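You operate a simulated robot arm through the tools that you are given. There is no shell and no other tool. Be economical: measure what you need, move in short steps, check, and stop when the job is done.

You run a simulated robot arm. Do the job below in one go: nothing can be reset, and whatever is moved stays where it is left.

JOB
Dock the teal driver, plug in the charger, switch on and push GO.
Fine: driver in the charger; the black plug goes in before the bench strip goes on; push the green GO button once; leave the other driver, the other plugs and the power box dial.

Only the result counts: the job must be done as asked and must still hold three seconds after the hand-in. Knocking over, shifting, dropping, spilling or breaking anything else fails it.

ROBOT AND FRAMES
A 7-joint arm with a two-finger parallel gripper, fixed in place. Base frame: the origin is at the foot of the arm, x ahead of it, y to its left, z up; the work surface is at about z = 0.872. Lengths are in m, angles in rad, forces in N, time in s.
Its first joint turns from -2.304 to 2.304 rad. Payload 3.91 kg.
The TCP is the grasp point between the finger pads, 0.03 m short of the fingertips. In the tool frame z runs along the fingers and y along their closing line. The gripper opens to 0.11 m. The fingers are 0.02 m wide and 0.01 m thick; the gripper's body (0.048 by 0.112 m) begins 0.055 m behind the TCP.
Orientation is told as [roll, pitch, yaw] about the base's x, y, z axes, in that order, counted from this pose: with the fingers straight down and closing along the base's y, the tool's x points along the base's -x, its y along +y and its z along -z.

CONTROLS
- The arm moves only by the tool drive_tool. Its argument "steps" is a list that holds one entry, the list of rows, each a list of 7 numbers: the shift along the base's x, y, z in units of 400 mm (1.0 is 400 mm), then the turn, a rotation vector about the base's x, y, z in units of 180 degrees (1.0 is 180 degrees), then the gripper command, from -1 (shut) to 1 (fully open), values between in proportion. In form: [[[dx, dy, dz, wx, wy, wz, fingers], ...]]. A call has 1 to 12 rows; each row is the pose to reach, as a shift and turn from the pose commanded when the call began. A call with a number of a shift or a turn outside -1 to 1 is refused whole. Each row takes 0.2 s and may step no farther than 0.05 m and 0.15 rad from the row before; otherwise, or with a gripper value out of range, the whole call is refused. A pose out of reach is approached as far as the arm can. The call stops where the force on the tool passes 80 N (or 10 N more than at its start, if that is more) or the arm is blocked; 0.2 s more then pass. Each finger travels about 0.108 m/s and halts on what it meets, pressing with about 43 N; the grip force reading is that of the motor and also rises with nothing between the fingers. The clock runs only during rows and for 0.2 s after the last one: add rows that repeat a pose to give the fingers time. The reply holds the time, the measured pose of the TCP, the force on the tool along the base axes, the opening and the grip force, in the units named above and with some noise, with the torque about the TCP (base axes, N m) and any sound that the robot's microphone picked up, and new pictures: "pictures" is both (left out), scene, wrist or none.
- Cameras (640 x 400 px; columns grow to the right, rows downward): "scene" is fixed at [0.4006, 0.4988, 1.4665]; the picture's right is [0.97, 0.23, 0.00], its down [0.21, -0.86, -0.46] and it looks along [-0.11, 0.45, -0.89] (base axes); focal length 214 px, centre (320, 200). "wrist" rides on the gripper at [0.072, 0.017, -0.103] in the tool frame; the picture's right is [-0.23, 0.97, 0.00], its down [-0.76, -0.18, -0.62] and it looks along [-0.61, -0.14, 0.78] (tool axes); focal length 222 px, centre (320, 200).
- point_at(camera, pixels): for up to 12 pixels [column, row] of the newest picture of that camera ("zoom" is the newest enlarged one), the place [x, y, z] in the base frame of the surface seen there, good to about 0.002 m. No time passes.
- inspect(camera, box): a new picture of the part [left, top, right, bottom] of that camera's present view, enlarged. No time passes.
- close_job(): hands the job in; it is judged then, once.

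Keep the steps short. Do not move on a guess: measure, check each grasp and each placing, and mend mistakes. In all there are 80 turns and 200 pictures (those below and enlarged ones count). Leave the gripper open and the arm clear of the work at the hand-in unless told otherwise, and finish with a single line.

The tools are called as a command line: name --argument value ..., lists and objects as JSON in quotes. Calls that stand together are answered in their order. drive_tool: Moves the arm, as the interface text tells. Its arguments: {"type":"object","properties":{"steps":{"type":"array"},"pictures":{"type":"string","enum":["both","scene","wrist","none"]}},"required":["steps"]} The other tools are called the same way: point_at (camera, pixels) gives the place of the surface under pixels of a picture; inspect (camera, box) takes an enlarged picture of a part of a camera's view; close_job () hands the job in.

At the start:

```text
time: 0.0
ee_pos: [0.6272, 0.2624, 1.211]
ee_rot: [-0.002, 0.001, 0.001]
contact_force: [-0.2, -1.1, -0.5]
moment: [-0.04, 0.01, 0.01]
finger_gap: 0.1099
grasp_force: 0.0
```

scene: 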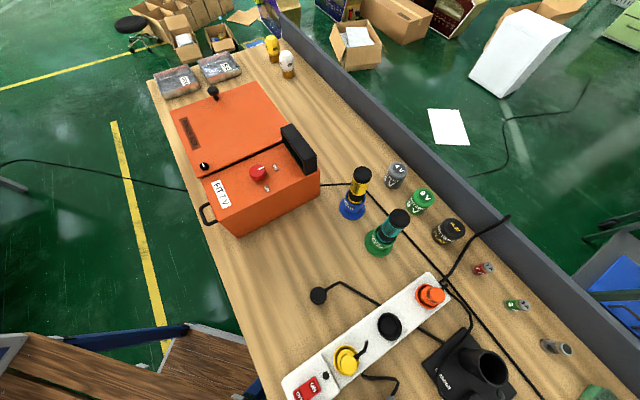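
wrist: 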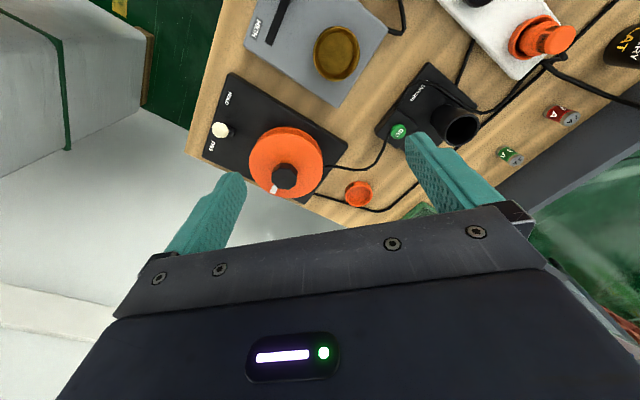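

I see the orange box, two drivers near (355,190) and (390,230), the power strip and the charger at the lower right. I'll enlarge these areas first.

inspect --camera "scene" --box '[270, 260, 530, 400]'

inspect --camera "scene" --box '[310, 140, 470, 270]'

inspect --camera "wrist" --box '[190, 0, 640, 230]'

point_at --camera "scene" --pixels '[[401, 214], [378, 250], [380, 238], [318, 295], [390, 325], [430, 294], [345, 360], [308, 388], [486, 362], [360, 172], [352, 208], [288, 385]]'

point_at --camera "wrist" --pixels '[[461, 128], [398, 131], [430, 75], [385, 130], [540, 35], [285, 175]]'

```text
2.46 times, centred on (400, 330) of scene
```

zoom: 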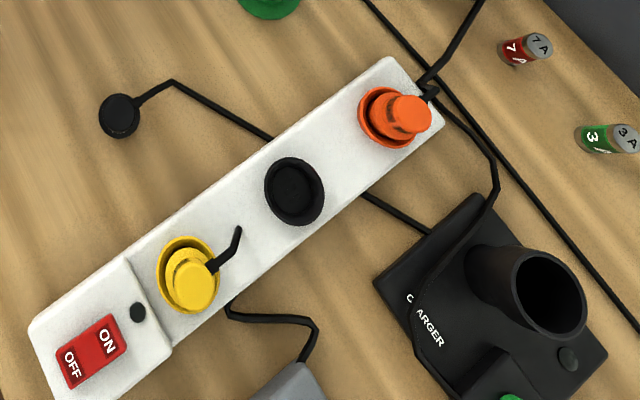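

```text
3.08 times, centred on (390, 205) of scene
```

zoom: 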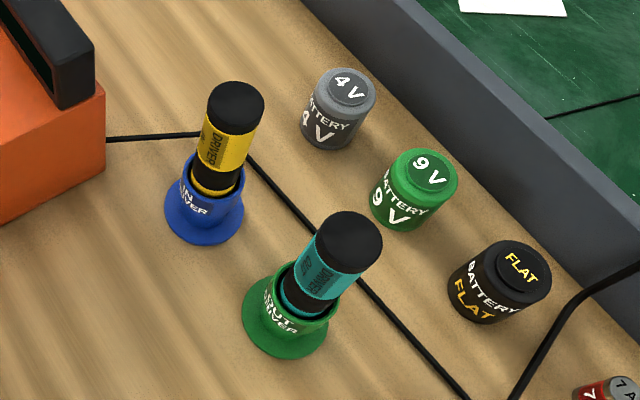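

```text
1.42 times, centred on (415, 115) of wrist
```

zoom: 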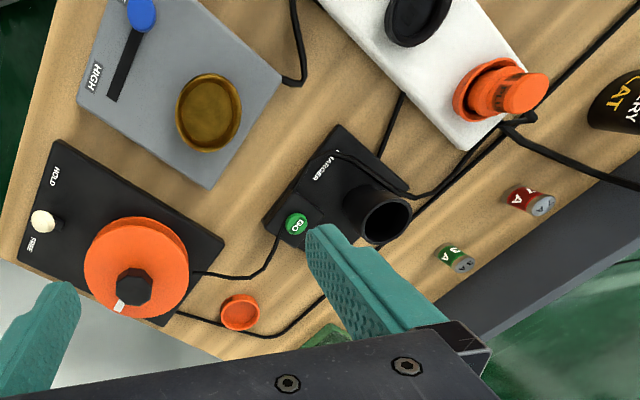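

```text
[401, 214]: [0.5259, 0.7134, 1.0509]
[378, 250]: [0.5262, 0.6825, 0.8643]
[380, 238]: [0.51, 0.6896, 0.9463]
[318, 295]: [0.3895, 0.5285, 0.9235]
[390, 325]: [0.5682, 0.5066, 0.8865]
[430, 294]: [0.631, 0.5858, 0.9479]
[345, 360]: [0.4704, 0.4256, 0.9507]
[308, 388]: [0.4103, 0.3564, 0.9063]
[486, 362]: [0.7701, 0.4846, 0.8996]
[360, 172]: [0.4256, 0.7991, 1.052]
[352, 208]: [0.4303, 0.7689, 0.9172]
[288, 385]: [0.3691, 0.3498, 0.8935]
```

```text
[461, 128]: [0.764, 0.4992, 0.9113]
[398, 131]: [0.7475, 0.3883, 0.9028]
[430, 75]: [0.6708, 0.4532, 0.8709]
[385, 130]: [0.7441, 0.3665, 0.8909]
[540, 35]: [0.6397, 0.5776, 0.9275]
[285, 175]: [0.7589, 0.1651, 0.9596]
```

The black plug lies near (0.39,0.53), the free black socket is near (0.57,0.51), and the charger cup is near (0.77,0.50). I'll move to the left at height for a wrist view of the charger and the strip.

drive_tool --steps '[[[-0.02, 0.11, 0, 0, 0, 0, 1], [-0.05, 0.22, 0, 0, 0, 0, 1], [-0.07, 0.33, 0, 0, 0, 0, 1], [-0.09, 0.44, 0, 0, 0, 0, 1], [-0.11, 0.55, 0, 0, 0, 0, 1], [-0.13, 0.65, 0, 0, 0, 0, 1], [-0.13, 0.65, 0, 0, 0, 0, 1]]]' --pictures "both"

```text
time: 1.6
ee_pos: [0.575, 0.5229, 1.2149]
ee_rot: [-0.001, 0.001, 0.0]
contact_force: [0.1, -0.1, -0.6]
moment: [0.0, -0.01, 0.01]
finger_gap: 0.11
grasp_force: 0.1
```

scene: 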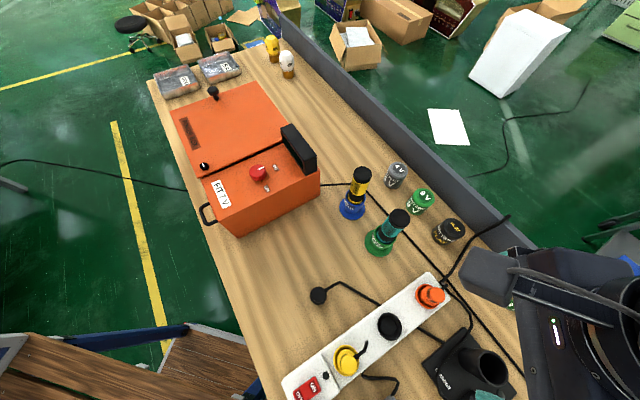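
wrist: 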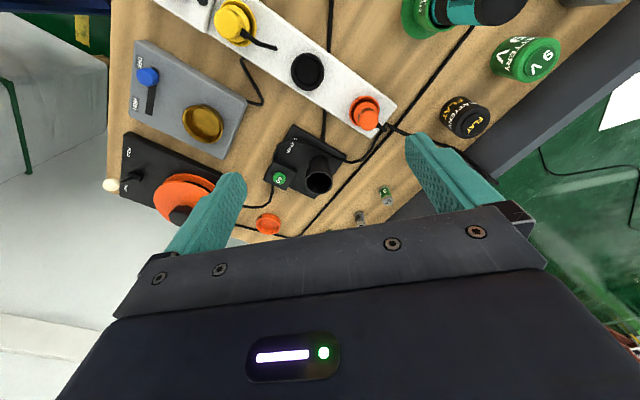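

The charger is now in the wrist view near (310,165). I'll enlarge it to measure the cup, its rim and the GO button.

inspect --camera "wrist" --box '[240, 30, 420, 220]'

```text
2.11 times, centred on (330, 125) of wrist
```

zoom: 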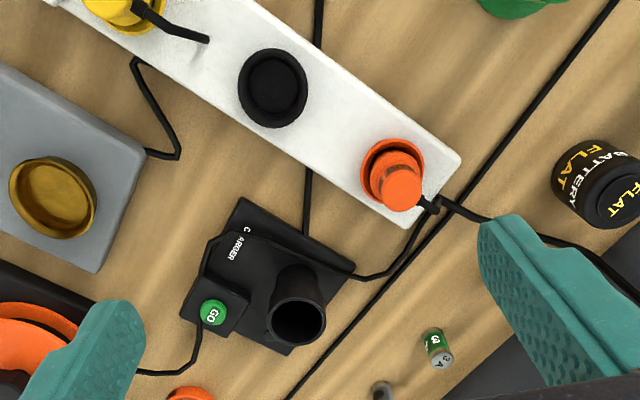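

Next I measure the cup rim, the GO button, the socket and the orange plug.

point_at --camera "zoom" --pixels '[[272, 322], [322, 322], [297, 300], [297, 344], [297, 322], [290, 285], [212, 313], [272, 88], [240, 85], [306, 90], [273, 52], [272, 126]]'

point_at --camera "scene" --pixels '[[318, 288], [310, 295], [327, 295], [318, 304], [340, 282], [403, 212], [390, 213], [411, 218], [394, 240], [372, 238], [388, 244], [401, 228]]'

inspect --camera "scene" --box '[280, 260, 380, 330]'

```text
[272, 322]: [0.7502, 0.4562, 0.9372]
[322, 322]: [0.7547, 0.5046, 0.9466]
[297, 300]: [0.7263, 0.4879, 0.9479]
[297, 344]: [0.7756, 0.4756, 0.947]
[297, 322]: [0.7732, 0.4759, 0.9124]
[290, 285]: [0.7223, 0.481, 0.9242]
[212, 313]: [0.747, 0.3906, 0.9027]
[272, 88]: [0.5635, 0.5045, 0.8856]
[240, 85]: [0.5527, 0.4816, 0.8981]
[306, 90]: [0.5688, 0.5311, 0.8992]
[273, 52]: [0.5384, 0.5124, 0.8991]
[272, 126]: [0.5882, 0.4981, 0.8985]
```

```text
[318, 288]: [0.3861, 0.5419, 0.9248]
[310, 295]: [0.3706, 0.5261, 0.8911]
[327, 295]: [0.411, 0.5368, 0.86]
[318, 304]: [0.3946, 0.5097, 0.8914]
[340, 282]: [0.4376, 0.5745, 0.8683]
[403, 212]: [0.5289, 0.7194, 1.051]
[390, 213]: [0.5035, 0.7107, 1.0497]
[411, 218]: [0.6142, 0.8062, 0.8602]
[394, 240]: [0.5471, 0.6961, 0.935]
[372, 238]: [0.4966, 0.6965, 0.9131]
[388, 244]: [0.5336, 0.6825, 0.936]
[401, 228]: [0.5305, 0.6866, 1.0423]
```

```text
5.71 times, centred on (330, 295) of scene
```

zoom: 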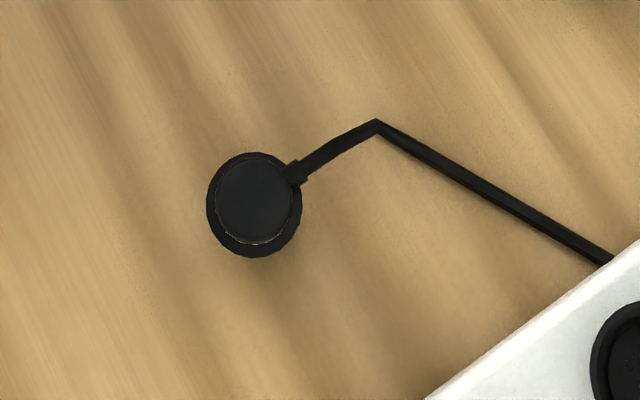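

The cup centre is about (0.752,0.481) with its rim at z 0.947, and the driver's cap is about (0.525,0.713) with its top at 1.05. I'll hover over the driver to measure it from the wrist.

drive_tool --steps '[[[-0.03, 0.1, 0, 0, 0, 0, 1], [-0.06, 0.2, 0, 0, 0, 0, 1], [-0.09, 0.3, -0.02, 0, 0, 0, 1], [-0.11, 0.4, -0.06, 0, 0, 0, 1], [-0.125, 0.475, -0.13, 0, 0, 0, 1], [-0.125, 0.475, -0.13, 0, 0, 0, 1]]]' --pictures "both"

```text
time: 3.0
ee_pos: [0.5271, 0.714, 1.1606]
ee_rot: [-0.001, -0.001, 0.0]
contact_force: [0.1, 0.0, 0.2]
moment: [0.04, 0.01, 0.03]
finger_gap: 0.11
grasp_force: 0.0
```

scene: 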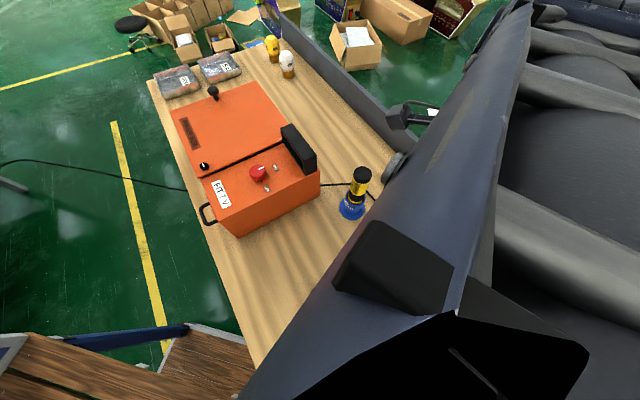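
wrist: 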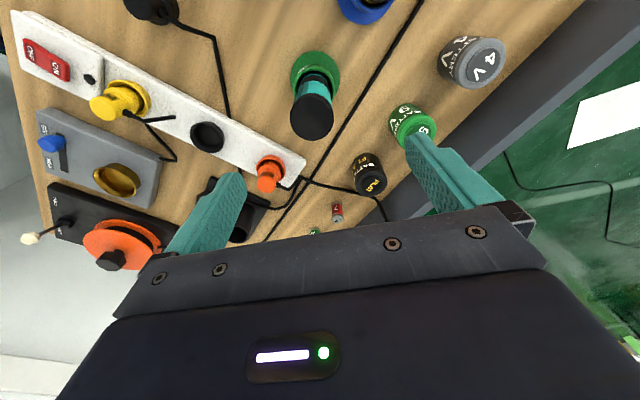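

The driver's cap shows at about (312,117) in the wrist picture. I'll measure its edges.

inspect --camera "wrist" --box '[265, 40, 361, 150]'

point_at --camera "wrist" --pixels '[[312, 117], [293, 117], [330, 117], [312, 99], [312, 135], [314, 84], [305, 76], [325, 76], [294, 72], [336, 72], [315, 54]]'

```text
3.64 times, centred on (313, 95) of wrist
```

zoom: 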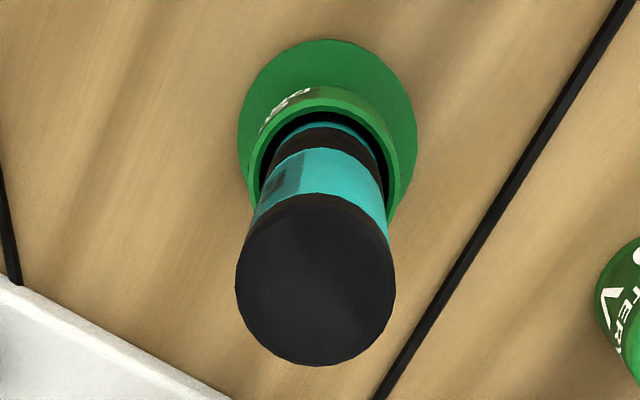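

```text
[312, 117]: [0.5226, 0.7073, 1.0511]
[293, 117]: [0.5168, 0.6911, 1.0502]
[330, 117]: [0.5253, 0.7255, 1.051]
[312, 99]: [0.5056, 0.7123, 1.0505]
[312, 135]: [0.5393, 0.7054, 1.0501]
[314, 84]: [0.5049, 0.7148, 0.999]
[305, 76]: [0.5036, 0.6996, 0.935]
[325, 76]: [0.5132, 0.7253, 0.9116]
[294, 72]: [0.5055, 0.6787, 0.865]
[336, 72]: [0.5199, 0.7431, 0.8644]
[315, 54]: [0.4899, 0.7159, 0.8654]
```

The cap's centre is (0.523,0.708) and its diameter about 0.042. I'll centre over it, go down to z 1.02 and close, since the force is limited and there is clearance all round.

drive_tool --steps '[[[-0.008, -0.015, 0, 0, 0, 0, 1], [-0.008, -0.015, -0.1, 0, 0, 0, 1], [-0.008, -0.015, -0.2, 0, 0, 0, 1], [-0.008, -0.015, -0.29, 0, 0, 0, 1], [-0.008, -0.015, -0.35, 0, 0, 0, 1], [-0.008, -0.015, -0.35, 0, 0, 0, 1]]]' --pictures "wrist"

```text
time: 4.4
ee_pos: [0.5218, 0.7081, 1.0185]
ee_rot: [0.001, 0.001, 0.001]
contact_force: [0.3, 0.1, 0.2]
moment: [0.02, -0.01, 0.01]
finger_gap: 0.1097
grasp_force: 0.1
```

wrist: 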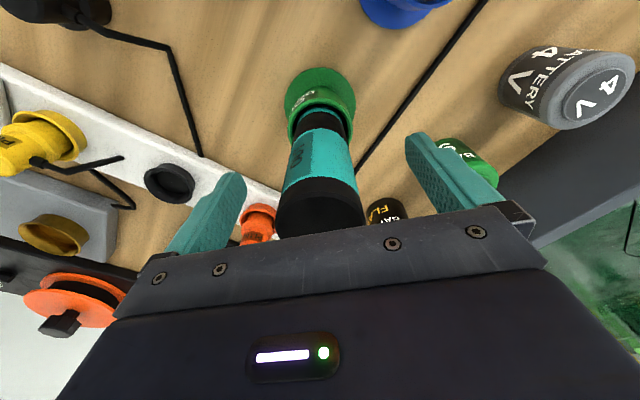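

The driver is centred between the fingers, so I close the gripper now.

drive_tool --steps '[[[0, 0, 0, 0, 0, 0, 0], [0, 0, 0, 0, 0, 0, -0.3], [0, 0, 0, 0, 0, 0, -0.6], [0, 0, 0, 0, 0, 0, -1], [0, 0, 0, 0, 0, 0, -1]]]' --pictures "wrist"

```text
time: 5.6
ee_pos: [0.5232, 0.708, 1.0185]
ee_rot: [0.001, 0.0, 0.001]
contact_force: [-0.7, -0.3, 0.4]
moment: [-0.11, 0.05, 0.01]
finger_gap: 0.0416
grasp_force: 42.5
```

wrist: 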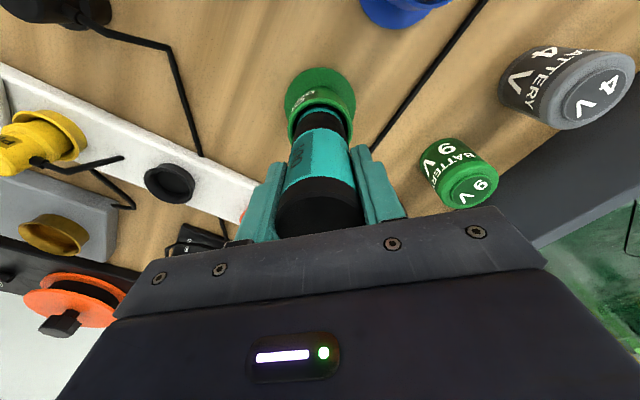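

The gap is 0.0416 with 42 N of grip, so it is held. I'll lift straight up and check that the holder stays behind.

drive_tool --steps '[[[0, 0, 0.03, 0, 0, 0, -1], [0, 0, 0.08, 0, 0, 0, -1], [0, 0, 0.15, 0, 0, 0, -1], [0, 0, 0.23, 0, 0, 0, -1], [0, 0, 0.32, 0, 0, 0, -1], [0, 0, 0.4, 0, 0, 0, -1], [0, 0, 0.4, 0, 0, 0, -1]]]' --pictures "wrist"

```text
time: 7.2
ee_pos: [0.5214, 0.7068, 1.1793]
ee_rot: [-0.002, 0.0, 0.001]
contact_force: [0.0, 0.0, -3.8]
moment: [0.0, 0.01, 0.0]
finger_gap: 0.0413
grasp_force: 42.8
```

wrist: 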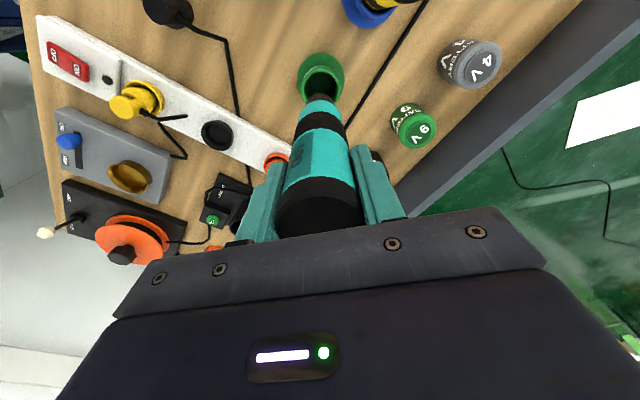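

The driver is out and the holder stayed. I'll enlarge to see its lower end.

inspect --camera "wrist" --box '[270, 40, 380, 150]'

point_at --camera "wrist" --pixels '[[320, 98], [320, 104], [320, 115], [320, 125], [322, 84], [321, 150]]'

```text
3.64 times, centred on (325, 95) of wrist
```

zoom: 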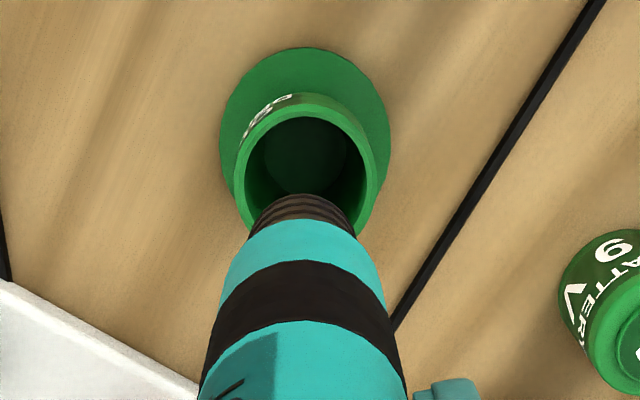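

```text
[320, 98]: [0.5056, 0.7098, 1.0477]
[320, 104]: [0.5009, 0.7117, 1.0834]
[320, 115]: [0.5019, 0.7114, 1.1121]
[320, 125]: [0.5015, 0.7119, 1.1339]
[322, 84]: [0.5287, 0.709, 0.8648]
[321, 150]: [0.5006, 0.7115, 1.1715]
```

The bottom is about 0.135 below the TCP (z≈1.045), which clears the orange plug (0.95) and the cup rim (0.947). I'll carry it over the cup at this height.

drive_tool --steps '[[[0.07, -0.07, 0, 0, 0, 0, -1], [0.14, -0.14, 0, 0, 0, 0, -1], [0.21, -0.21, 0, 0, 0, 0, -1], [0.28, -0.28, 0, 0, 0, 0, -1], [0.35, -0.35, 0, 0, 0, 0, -1], [0.42, -0.42, 0, 0, 0, 0, -1], [0.49, -0.49, 0, 0, 0, 0, -1], [0.54, -0.54, 0, 0, 0, 0, -1], [0.575, -0.565, 0, 0, 0, 0, -1], [0.575, -0.565, 0, 0, 0, 0, -1]]]' --pictures "both"

```text
time: 9.4
ee_pos: [0.7523, 0.4801, 1.1782]
ee_rot: [-0.001, 0.001, 0.0]
contact_force: [-0.2, -0.6, -3.6]
moment: [-0.02, 0.01, 0.04]
finger_gap: 0.0414
grasp_force: 42.6
```

scene: 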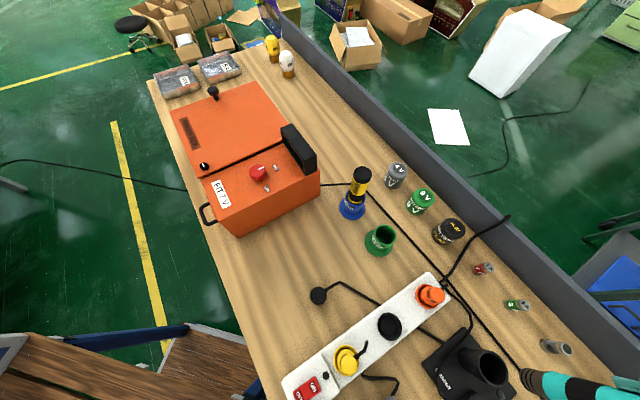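
wrist: 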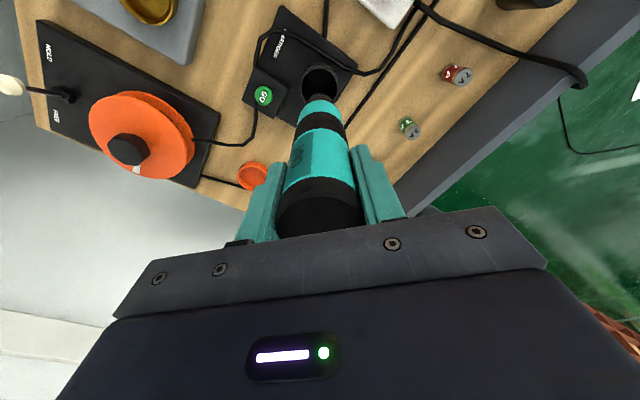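

The driver is over the cup. I'll check the rim once more in an enlarged scene view.

inspect --camera "scene" --box '[430, 320, 530, 400]'

inspect --camera "wrist" --box '[270, 40, 370, 130]'

```text
5.00 times, centred on (480, 360) of scene
```

zoom: 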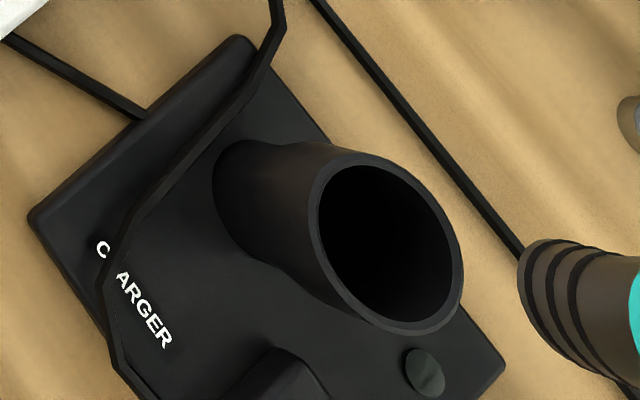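

```text
4.44 times, centred on (320, 85) of wrist
```

zoom: 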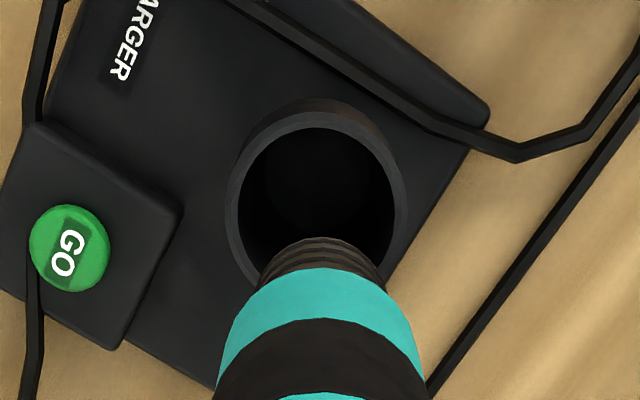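

I'll measure points on the rim ring in both views.

point_at --camera "zoom" --pixels '[[234, 205], [400, 212], [318, 121], [262, 145], [375, 148], [247, 262], [392, 248]]'

point_at --camera "scene" --pixels '[[479.2, 362], [486, 350.8], [507.8, 376], [500, 386.2], [487, 379.5], [502, 359.5]]'

```text
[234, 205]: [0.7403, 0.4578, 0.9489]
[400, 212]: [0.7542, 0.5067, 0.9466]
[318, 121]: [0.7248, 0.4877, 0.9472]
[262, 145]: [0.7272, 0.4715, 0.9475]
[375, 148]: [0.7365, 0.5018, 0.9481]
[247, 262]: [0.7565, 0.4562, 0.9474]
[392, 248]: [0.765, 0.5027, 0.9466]
```

```text
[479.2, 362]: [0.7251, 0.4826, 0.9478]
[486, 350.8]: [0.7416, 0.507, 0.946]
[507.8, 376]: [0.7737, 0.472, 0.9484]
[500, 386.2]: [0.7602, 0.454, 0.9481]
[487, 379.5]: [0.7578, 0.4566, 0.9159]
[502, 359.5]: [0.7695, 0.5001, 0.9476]
```

The circle fit gives the cup centre at (0.7503,0.481). I'll shift 2 mm back and go down to just above the rim.

drive_tool --steps '[[[-0.005, 0.002, -0.05, 0, 0, 0, -1], [-0.005, 0.002, -0.11, 0, 0, 0, -1], [-0.005, 0.002, -0.17, 0, 0, 0, -1], [-0.005, 0.002, -0.21, 0, 0, 0, -1], [-0.005, 0.002, -0.21, 0, 0, 0, -1]]]' --pictures "both"

inspect --camera "scene" --box '[450, 320, 550, 400]'

inspect --camera "wrist" --box '[270, 60, 370, 150]'

```text
time: 10.6
ee_pos: [0.7521, 0.4808, 1.0938]
ee_rot: [0.001, 0.0, 0.0]
contact_force: [-0.5, -0.4, -3.8]
moment: [0.01, -0.01, 0.01]
finger_gap: 0.0413
grasp_force: 42.5
```

scene: 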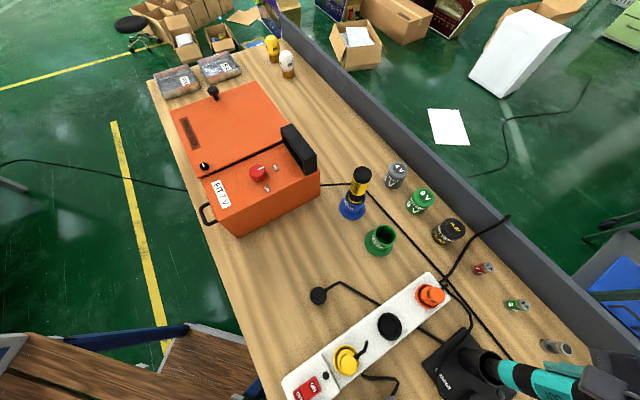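
wrist: 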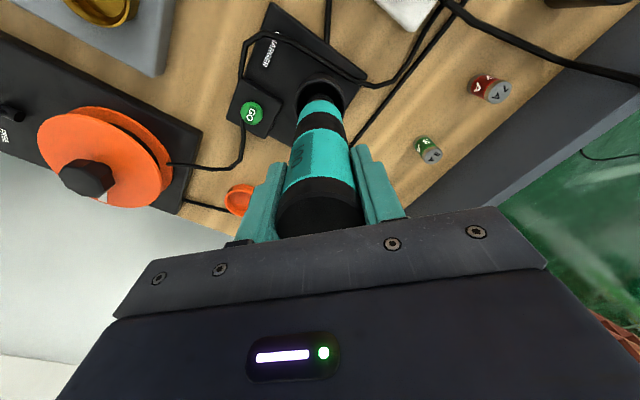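

```text
5.00 times, centred on (500, 360) of scene
```

zoom: 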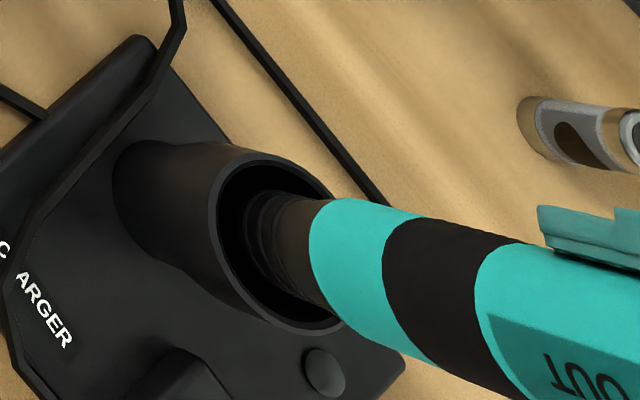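

```text
4.44 times, centred on (320, 105) of wrist
```

zoom: 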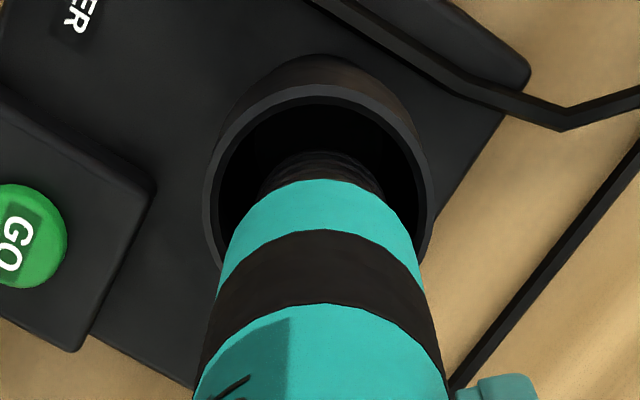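

The lower end is entering the cup, well centred. I'll lower in short rows to about z 1.035 with a 1.5 mm correction back.

drive_tool --steps '[[[-0.004, 0, -0.03, 0, 0, 0, -1], [-0.004, 0, -0.06, 0, 0, 0, -1], [-0.004, 0, -0.09, 0, 0, 0, -1], [-0.004, 0, -0.12, 0, 0, 0, -1], [-0.004, 0, -0.145, 0, 0, 0, -1]]]' --pictures "wrist"

```text
time: 11.8
ee_pos: [0.7484, 0.4828, 1.0366]
ee_rot: [0.001, 0.001, 0.001]
contact_force: [0.0, -0.5, -4.2]
moment: [-0.04, -0.03, 0.01]
finger_gap: 0.0415
grasp_force: 43.3
```

wrist: 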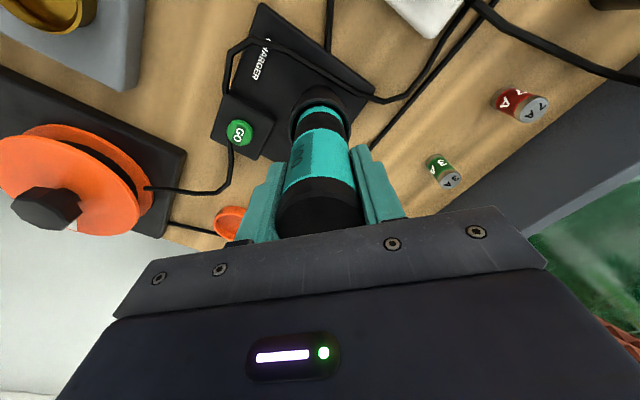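

There is no contact yet. I'll continue with small steps.

drive_tool --steps '[[[0, 0, -0.01, 0, 0, 0, -1], [0, 0, -0.02, 0, 0, 0, -1]]]' --pictures "none"

```text
time: 12.4
ee_pos: [0.748, 0.4805, 1.0314]
ee_rot: [0.002, -0.002, 0.001]
contact_force: [-4.0, -3.9, 19.9]
moment: [-0.95, 0.85, -0.01]
finger_gap: 0.0414
grasp_force: 42.9
```

Contact at 20 N, with some sideways force and torque. I'll check whether it sits on the floor of the cup or on the rim.

drive_tool --steps '[[[0, 0, 0.01, 0, 0, 0, -1]]]' --pictures "both"

inspect --camera "scene" --box '[450, 320, 550, 400]'

inspect --camera "wrist" --box '[270, 60, 370, 150]'

```text
time: 12.8
ee_pos: [0.7491, 0.4812, 1.0323]
ee_rot: [-0.003, 0.001, 0.0]
contact_force: [-0.6, -0.5, -4.0]
moment: [0.02, 0.0, -0.03]
finger_gap: 0.0416
grasp_force: 43.1
```

scene: 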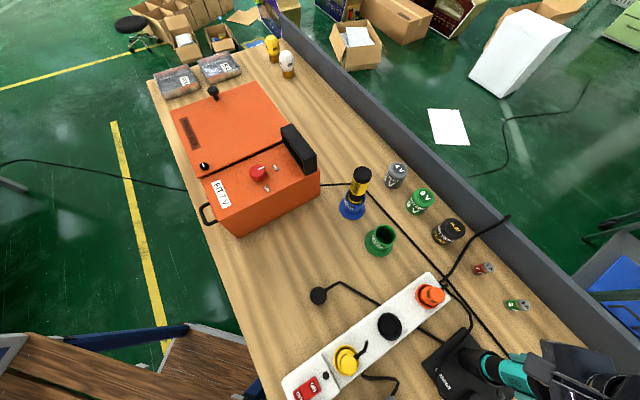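
wrist: 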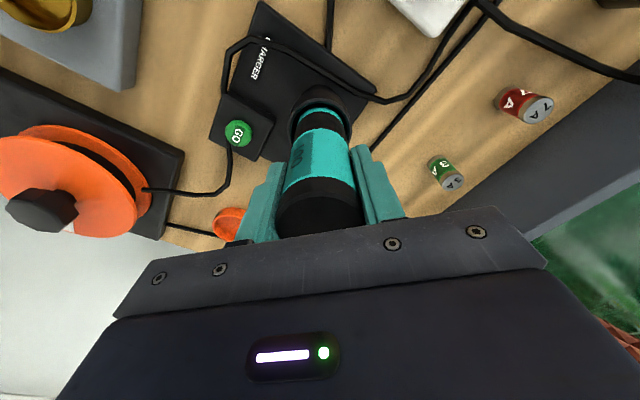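

```text
5.00 times, centred on (500, 360) of scene
```

zoom: 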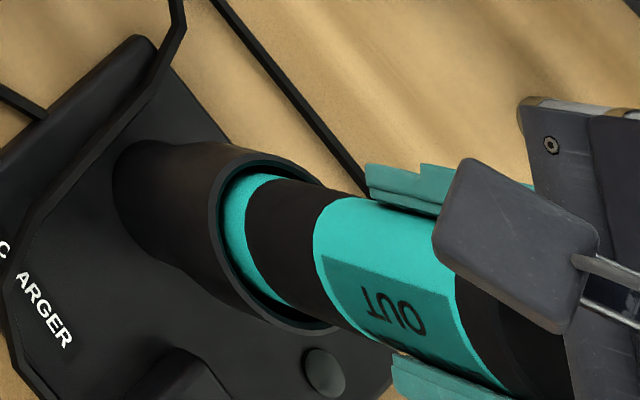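

```text
4.44 times, centred on (320, 105) of wrist
```

zoom: 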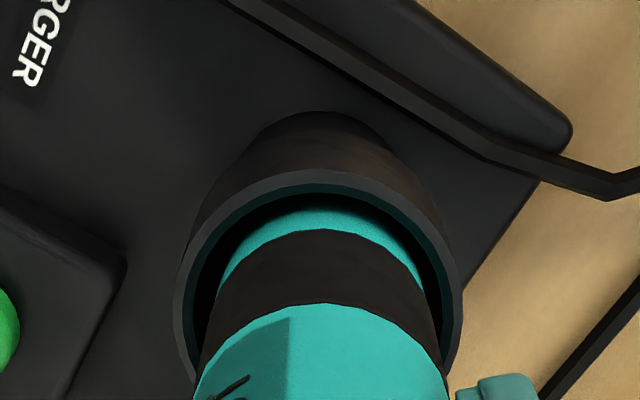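

The lower end is about 0.05 m into the cup and it most likely met the floor, as the depth below the rim equals that in the holder. I'll lower to light contact and open.

drive_tool --steps '[[[0, 0, -0.006, 0, 0, 0, -1], [0, 0, -0.006, 0, 0, 0, -0.2], [0, 0, -0.006, 0, 0, 0, 0.3], [0, 0, -0.006, 0, 0, 0, 0.8], [0, 0, -0.006, 0, 0, 0, 1], [0, 0, -0.006, 0, 0, 0, 1]]]' --pictures "wrist"

inspect --camera "wrist" --box '[200, 60, 420, 240]'

```text
time: 14.2
ee_pos: [0.749, 0.4812, 1.0308]
ee_rot: [-0.001, 0.0, 0.0]
contact_force: [0.2, 0.1, -0.1]
moment: [0.01, -0.03, -0.05]
finger_gap: 0.11
grasp_force: 0.0
```

wrist: 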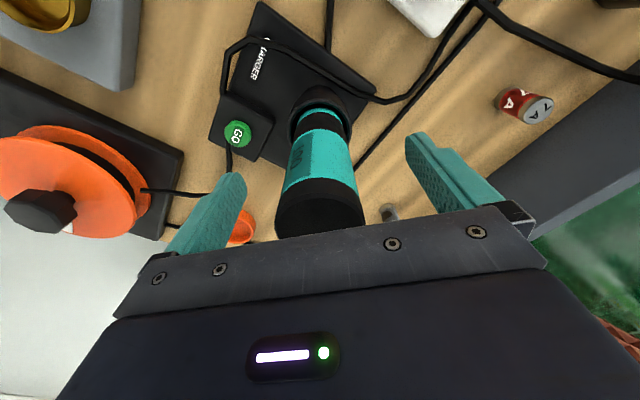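

```text
2.22 times, centred on (310, 150) of wrist
```

zoom: 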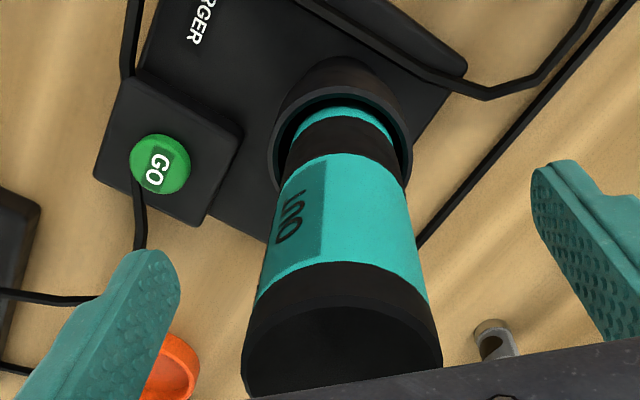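

The driver stands in the cup by itself. I'll rise clear of it and travel to above the loose black plug.

drive_tool --steps '[[[0, 0, 0.08, 0, 0, 0, 1], [0, 0, 0.18, 0, 0, 0, 1], [0, 0, 0.28, 0, 0, 0, 1], [0, 0, 0.38, 0, 0, 0, 1], [-0.1, 0.01, 0.38, 0, 0, 0, 1], [-0.2, 0.03, 0.38, 0, 0, 0, 1], [-0.31, 0.04, 0.38, 0, 0, 0, 1], [-0.42, 0.06, 0.38, 0, 0, 0, 1], [-0.53, 0.07, 0.38, 0, 0, 0, 1], [-0.64, 0.09, 0.38, 0, 0, 0, 1], [-0.75, 0.11, 0.38, 0, 0, 0, 1], [-0.85, 0.12, 0.35, 0, 0, 0, 1]]]' --pictures "both"

```text
time: 16.8
ee_pos: [0.4081, 0.529, 1.1726]
ee_rot: [0.001, 0.0, 0.0]
contact_force: [0.7, -0.2, -0.8]
moment: [0.03, 0.05, -0.01]
finger_gap: 0.1098
grasp_force: 0.1
```

scene: 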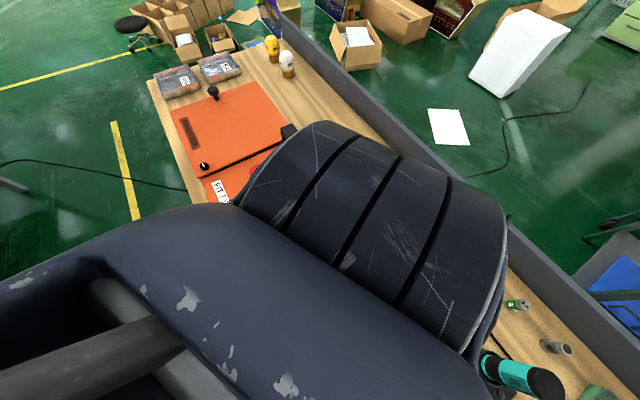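
wrist: 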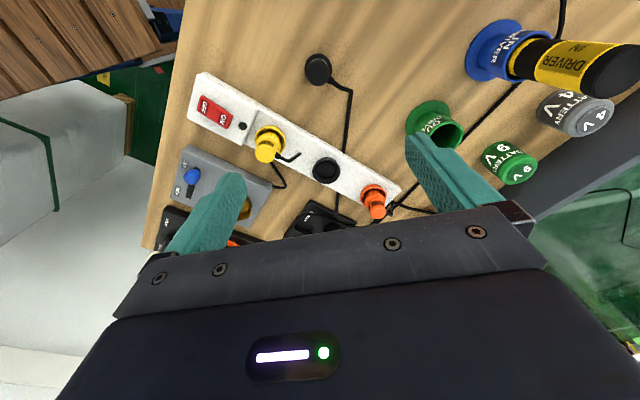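

The plug is at (318,69) in the wrist view. I'll lower to about z 1.05 over it, then measure.

drive_tool --steps '[[[-0.045, 0.002, -0.08, 0, 0, 0, 1], [-0.045, 0.002, -0.18, 0, 0, 0, 1], [-0.045, 0.002, -0.28, 0, 0, 0, 1], [-0.045, 0.002, -0.28, 0, 0, 0, 1]]]' --pictures "wrist"

inspect --camera "wrist" --box '[260, 50, 380, 150]'

```text
time: 17.8
ee_pos: [0.3932, 0.5303, 1.0579]
ee_rot: [-0.001, 0.001, 0.002]
contact_force: [1.5, 0.1, 0.2]
moment: [0.01, 0.0, 0.0]
finger_gap: 0.1102
grasp_force: 0.0
```

wrist: 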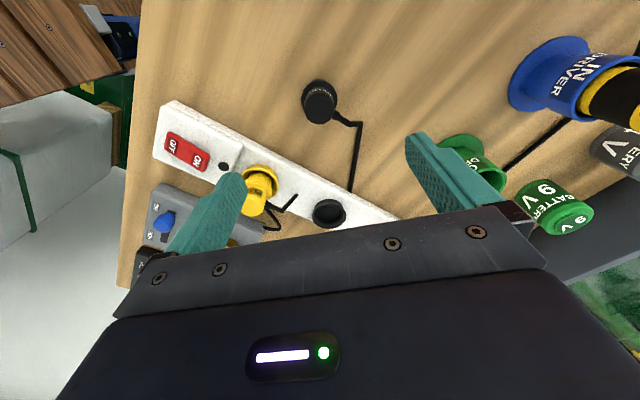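

```text
4.00 times, centred on (320, 100) of wrist
```

zoom: 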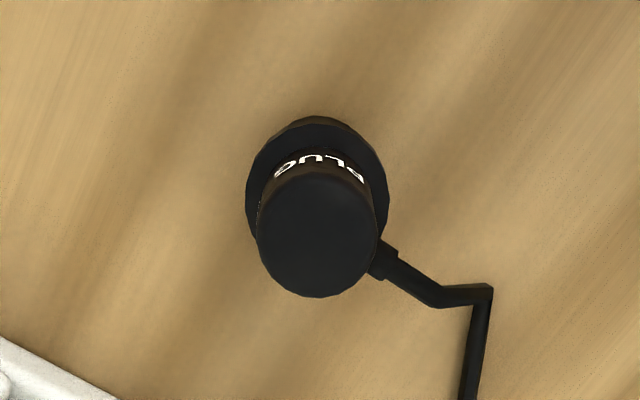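

The cable leaves the plug toward (+x,+y), so I'll turn the gripper so that it closes across the cable. First I measure the plug.

point_at --camera "zoom" --pixels '[[317, 235], [262, 235], [373, 235], [317, 178], [317, 292], [250, 180], [383, 180], [317, 121], [385, 258], [420, 285], [488, 290], [254, 215]]'

```text
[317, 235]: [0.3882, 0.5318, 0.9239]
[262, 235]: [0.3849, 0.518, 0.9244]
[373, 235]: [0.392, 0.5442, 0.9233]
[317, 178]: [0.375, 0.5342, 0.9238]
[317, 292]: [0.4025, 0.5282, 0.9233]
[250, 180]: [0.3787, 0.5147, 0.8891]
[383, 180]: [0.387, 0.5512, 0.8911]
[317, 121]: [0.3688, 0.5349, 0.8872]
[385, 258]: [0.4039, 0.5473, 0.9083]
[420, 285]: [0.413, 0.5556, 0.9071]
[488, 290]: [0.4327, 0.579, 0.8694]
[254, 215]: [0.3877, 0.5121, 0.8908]
```

The plug's top centre is (0.3886,0.5313), radius 0.0145, top at z 0.924, and the cable leaves at 45°. I'll turn by +45° at this height and centre over it.

drive_tool --steps '[[[-0.01, 0.002, 0, 0, 0, 0.042, 1], [-0.01, 0.002, 0, 0, 0, 0.084, 1], [-0.01, 0.002, 0, 0, 0, 0.126, 1], [-0.01, 0.002, 0, 0, 0, 0.168, 1], [-0.01, 0.002, 0, 0, 0, 0.21, 1], [-0.01, 0.002, 0, 0, 0, 0.25, 1], [-0.01, 0.002, 0, 0, 0, 0.25, 1]]]' --pictures "wrist"

```text
time: 19.4
ee_pos: [0.3875, 0.5323, 1.0588]
ee_rot: [-0.001, 0.0, 0.788]
contact_force: [0.2, -0.6, 0.6]
moment: [0.02, 0.03, -0.02]
finger_gap: 0.1101
grasp_force: 0.1
```

wrist: 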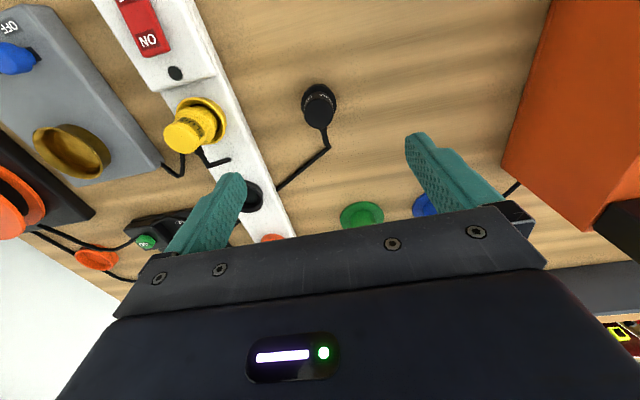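

The cable now runs straight down in the view, between the fingers' sides. I descend to z 0.926.

drive_tool --steps '[[[0.002, -0.002, -0.1, 0, 0, 0, 1], [0.002, -0.002, -0.2, 0, 0, 0, 1], [0.002, -0.002, -0.28, 0, 0, 0, 1], [0.002, -0.002, -0.33, 0, 0, 0, 1], [0.002, -0.002, -0.33, 0, 0, 0, 1]]]' --pictures "wrist"

```text
time: 20.6
ee_pos: [0.3883, 0.5296, 0.9245]
ee_rot: [0.0, 0.0, 0.786]
contact_force: [0.3, 0.5, -1.0]
moment: [-0.01, -0.02, 0.02]
finger_gap: 0.1101
grasp_force: 0.1
```

wrist: 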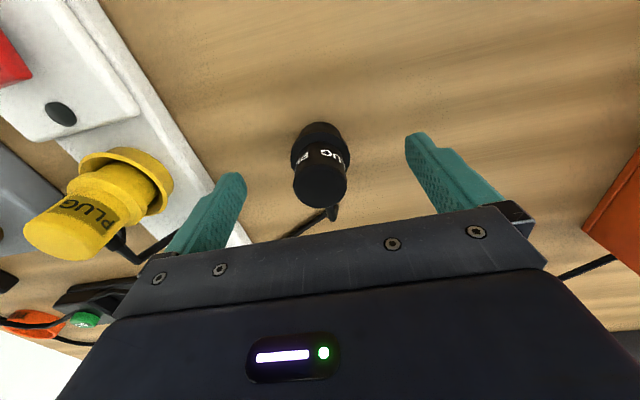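

The plug is between the fingers and nothing else is. I close on it.

drive_tool --steps '[[[0, 0, 0, 0, 0, 0, 0.2], [0, 0, 0, 0, 0, 0, -0.2], [0, 0, 0, 0, 0, 0, -0.5], [0, 0, 0, 0, 0, 0, -1], [0, 0, 0, 0, 0, 0, -1]]]' --pictures "wrist"

```text
time: 21.8
ee_pos: [0.3885, 0.5295, 0.9248]
ee_rot: [-0.001, -0.002, 0.786]
contact_force: [0.2, 0.2, 0.0]
moment: [0.03, -0.01, -0.01]
finger_gap: 0.0307
grasp_force: 43.1
```

wrist: 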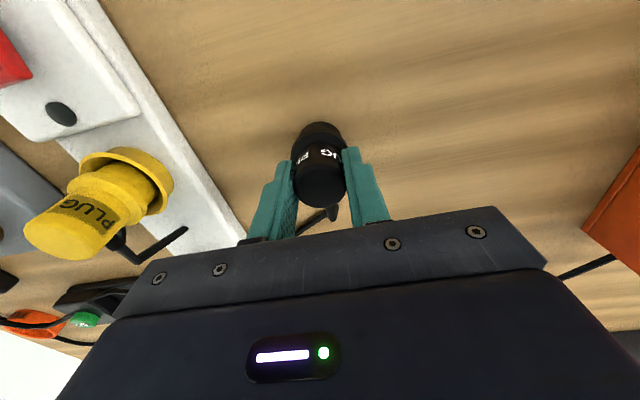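

It holds (gap 0.031, 43 N). I'll lift by 0.1 m.

drive_tool --steps '[[[0, 0, 0.04, 0, 0, 0, -1], [0, 0, 0.1, 0, 0, 0, -1], [0, 0, 0.18, 0, 0, 0, -1], [0, 0, 0.25, 0, 0, 0, -1], [0, 0, 0.25, 0, 0, 0, -1]]]' --pictures "wrist"

inspect --camera "wrist" --box '[220, 80, 400, 240]'

```text
time: 23.0
ee_pos: [0.3878, 0.53, 1.0252]
ee_rot: [0.0, 0.0, 0.784]
contact_force: [-0.8, -1.2, 0.3]
moment: [0.0, -0.01, 0.03]
finger_gap: 0.0301
grasp_force: 43.3
```

wrist: 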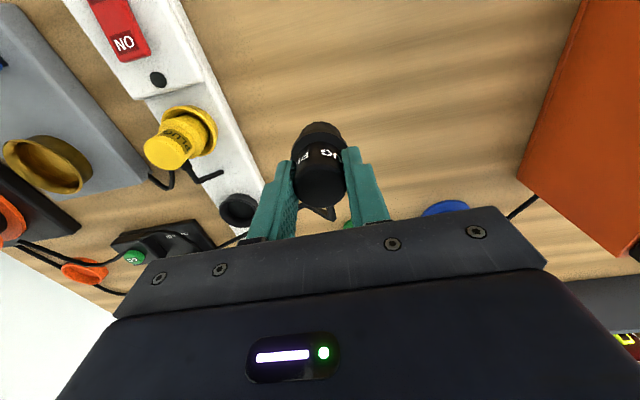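

```text
2.50 times, centred on (310, 160) of wrist
```

zoom: 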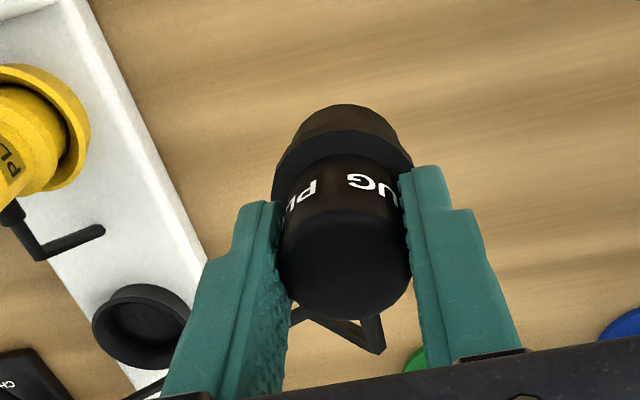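

The plug is held upright and its cable follows. I'll carry it over the free socket at (0.562,0.506).

drive_tool --steps '[[[0.1, -0.015, 0, 0, 0, 0, -1], [0.2, -0.03, 0, 0, 0, 0, -1], [0.3, -0.045, 0, 0, 0, 0, -1], [0.39, -0.058, 0, 0, 0, 0, -1], [0.434, -0.064, 0, 0, 0, 0, -1], [0.434, -0.064, 0, 0, 0, 0, -1]]]' --pictures "both"

inspect --camera "wrist" --box '[250, 60, 390, 200]'

inspect --camera "scene" --box '[340, 270, 460, 360]'

```text
time: 24.4
ee_pos: [0.5619, 0.5049, 1.0266]
ee_rot: [-0.003, 0.0, 0.786]
contact_force: [-0.2, 0.1, -0.9]
moment: [-0.01, -0.01, 0.03]
finger_gap: 0.0302
grasp_force: 43.0
```

scene: 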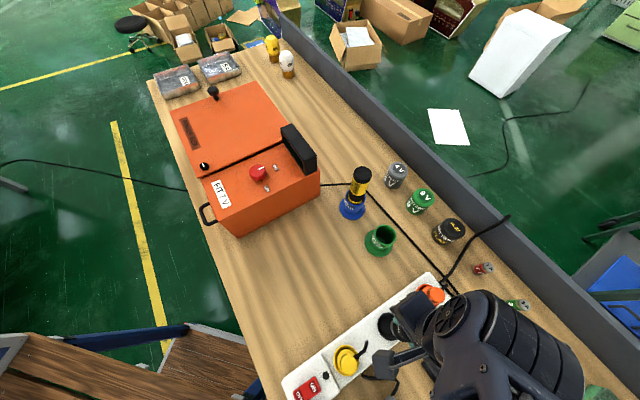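
wrist: 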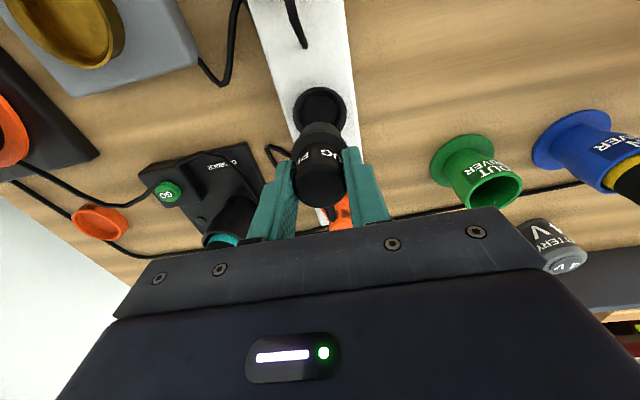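

```text
2.86 times, centred on (320, 130) of wrist
```

zoom: 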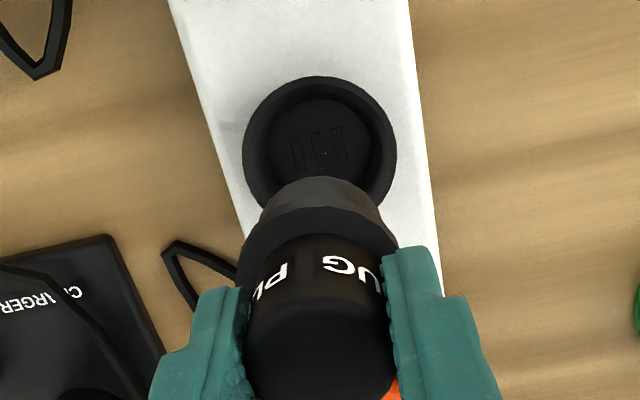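

```text
4.44 times, centred on (400, 315) of scene
```

zoom: 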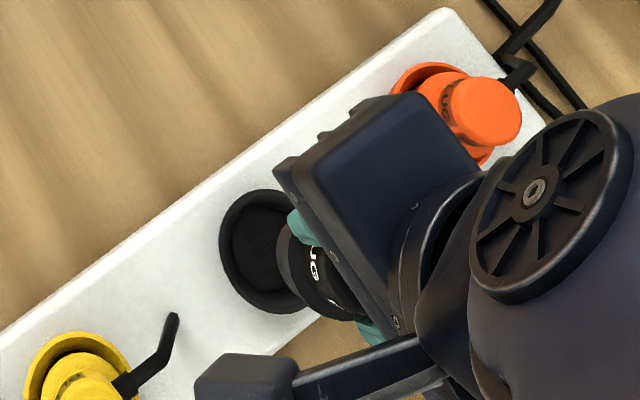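

The plug is over the socket and its cable lies along the strip like those of the other plugs. I'll measure the socket rim and plug flange precisely.

inspect --camera "wrist" --box '[250, 60, 390, 200]'

point_at --camera "zoom" --pixels '[[250, 145], [391, 145], [320, 80], [265, 100], [378, 100], [320, 150], [266, 140], [378, 140], [320, 98], [244, 258], [396, 246], [320, 214]]'

```text
2.86 times, centred on (320, 130) of wrist
```

zoom: 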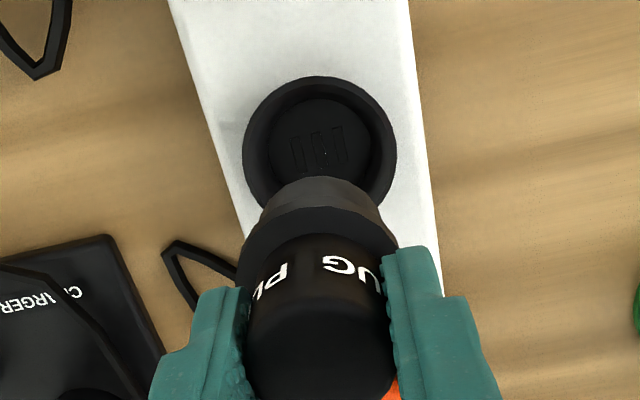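

```text
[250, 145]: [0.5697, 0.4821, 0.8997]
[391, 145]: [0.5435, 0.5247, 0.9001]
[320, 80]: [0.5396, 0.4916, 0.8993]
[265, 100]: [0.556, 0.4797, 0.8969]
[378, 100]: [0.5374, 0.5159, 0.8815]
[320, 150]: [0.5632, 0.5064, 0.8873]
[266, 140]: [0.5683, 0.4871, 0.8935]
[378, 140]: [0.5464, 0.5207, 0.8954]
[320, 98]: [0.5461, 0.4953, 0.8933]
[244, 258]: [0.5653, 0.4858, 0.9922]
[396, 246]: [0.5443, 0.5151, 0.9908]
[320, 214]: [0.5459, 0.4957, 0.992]
```

The plug's flange and the socket are aligned within about 1 mm. I'll lower to just above the rim (TCP ≈0.958).

drive_tool --steps '[[[0, 0.002, -0.06, 0, 0, 0, -1], [0, 0.002, -0.12, 0, 0, 0, -1], [0, 0.002, -0.165, 0, 0, 0, -1], [0, 0.002, -0.165, 0, 0, 0, -1]]]' --pictures "wrist"

inspect --camera "wrist" --box '[250, 80, 390, 220]'

```text
time: 25.4
ee_pos: [0.5619, 0.5045, 0.961]
ee_rot: [0.0, 0.0, 0.786]
contact_force: [0.0, 0.2, -1.0]
moment: [0.0, -0.01, -0.01]
finger_gap: 0.0302
grasp_force: 43.6
```

wrist: 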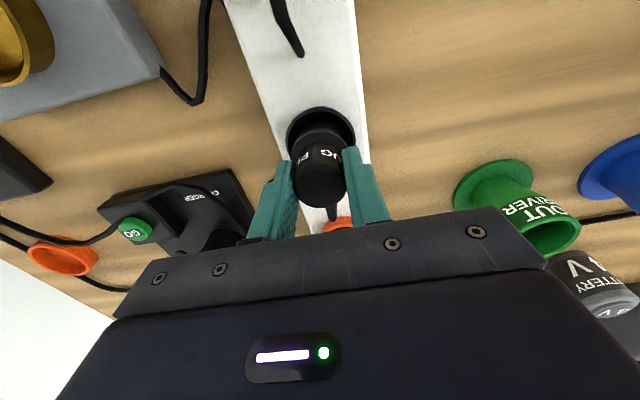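

```text
2.86 times, centred on (320, 150) of wrist
```

zoom: 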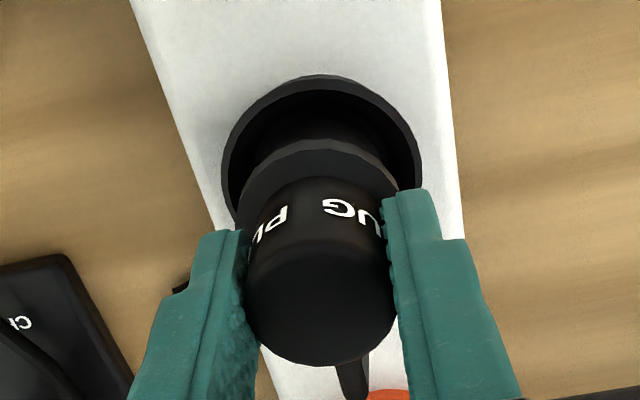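

Well aligned. I'll go on down in 4 mm rows to about 0.945.

drive_tool --steps '[[[0, 0.001, -0.01, 0, 0, 0, -1], [0, 0.001, -0.02, 0, 0, 0, -1], [0, 0.001, -0.03, 0, 0, 0, -1], [0, 0.001, -0.04, 0, 0, 0, -1]]]' --pictures "none"

```text
time: 26.4
ee_pos: [0.5618, 0.5044, 0.9491]
ee_rot: [-0.001, -0.008, 0.785]
contact_force: [-1.5, -17.6, 61.8]
moment: [-0.58, 0.12, -0.02]
finger_gap: 0.0306
grasp_force: 42.9
heard: snap
```

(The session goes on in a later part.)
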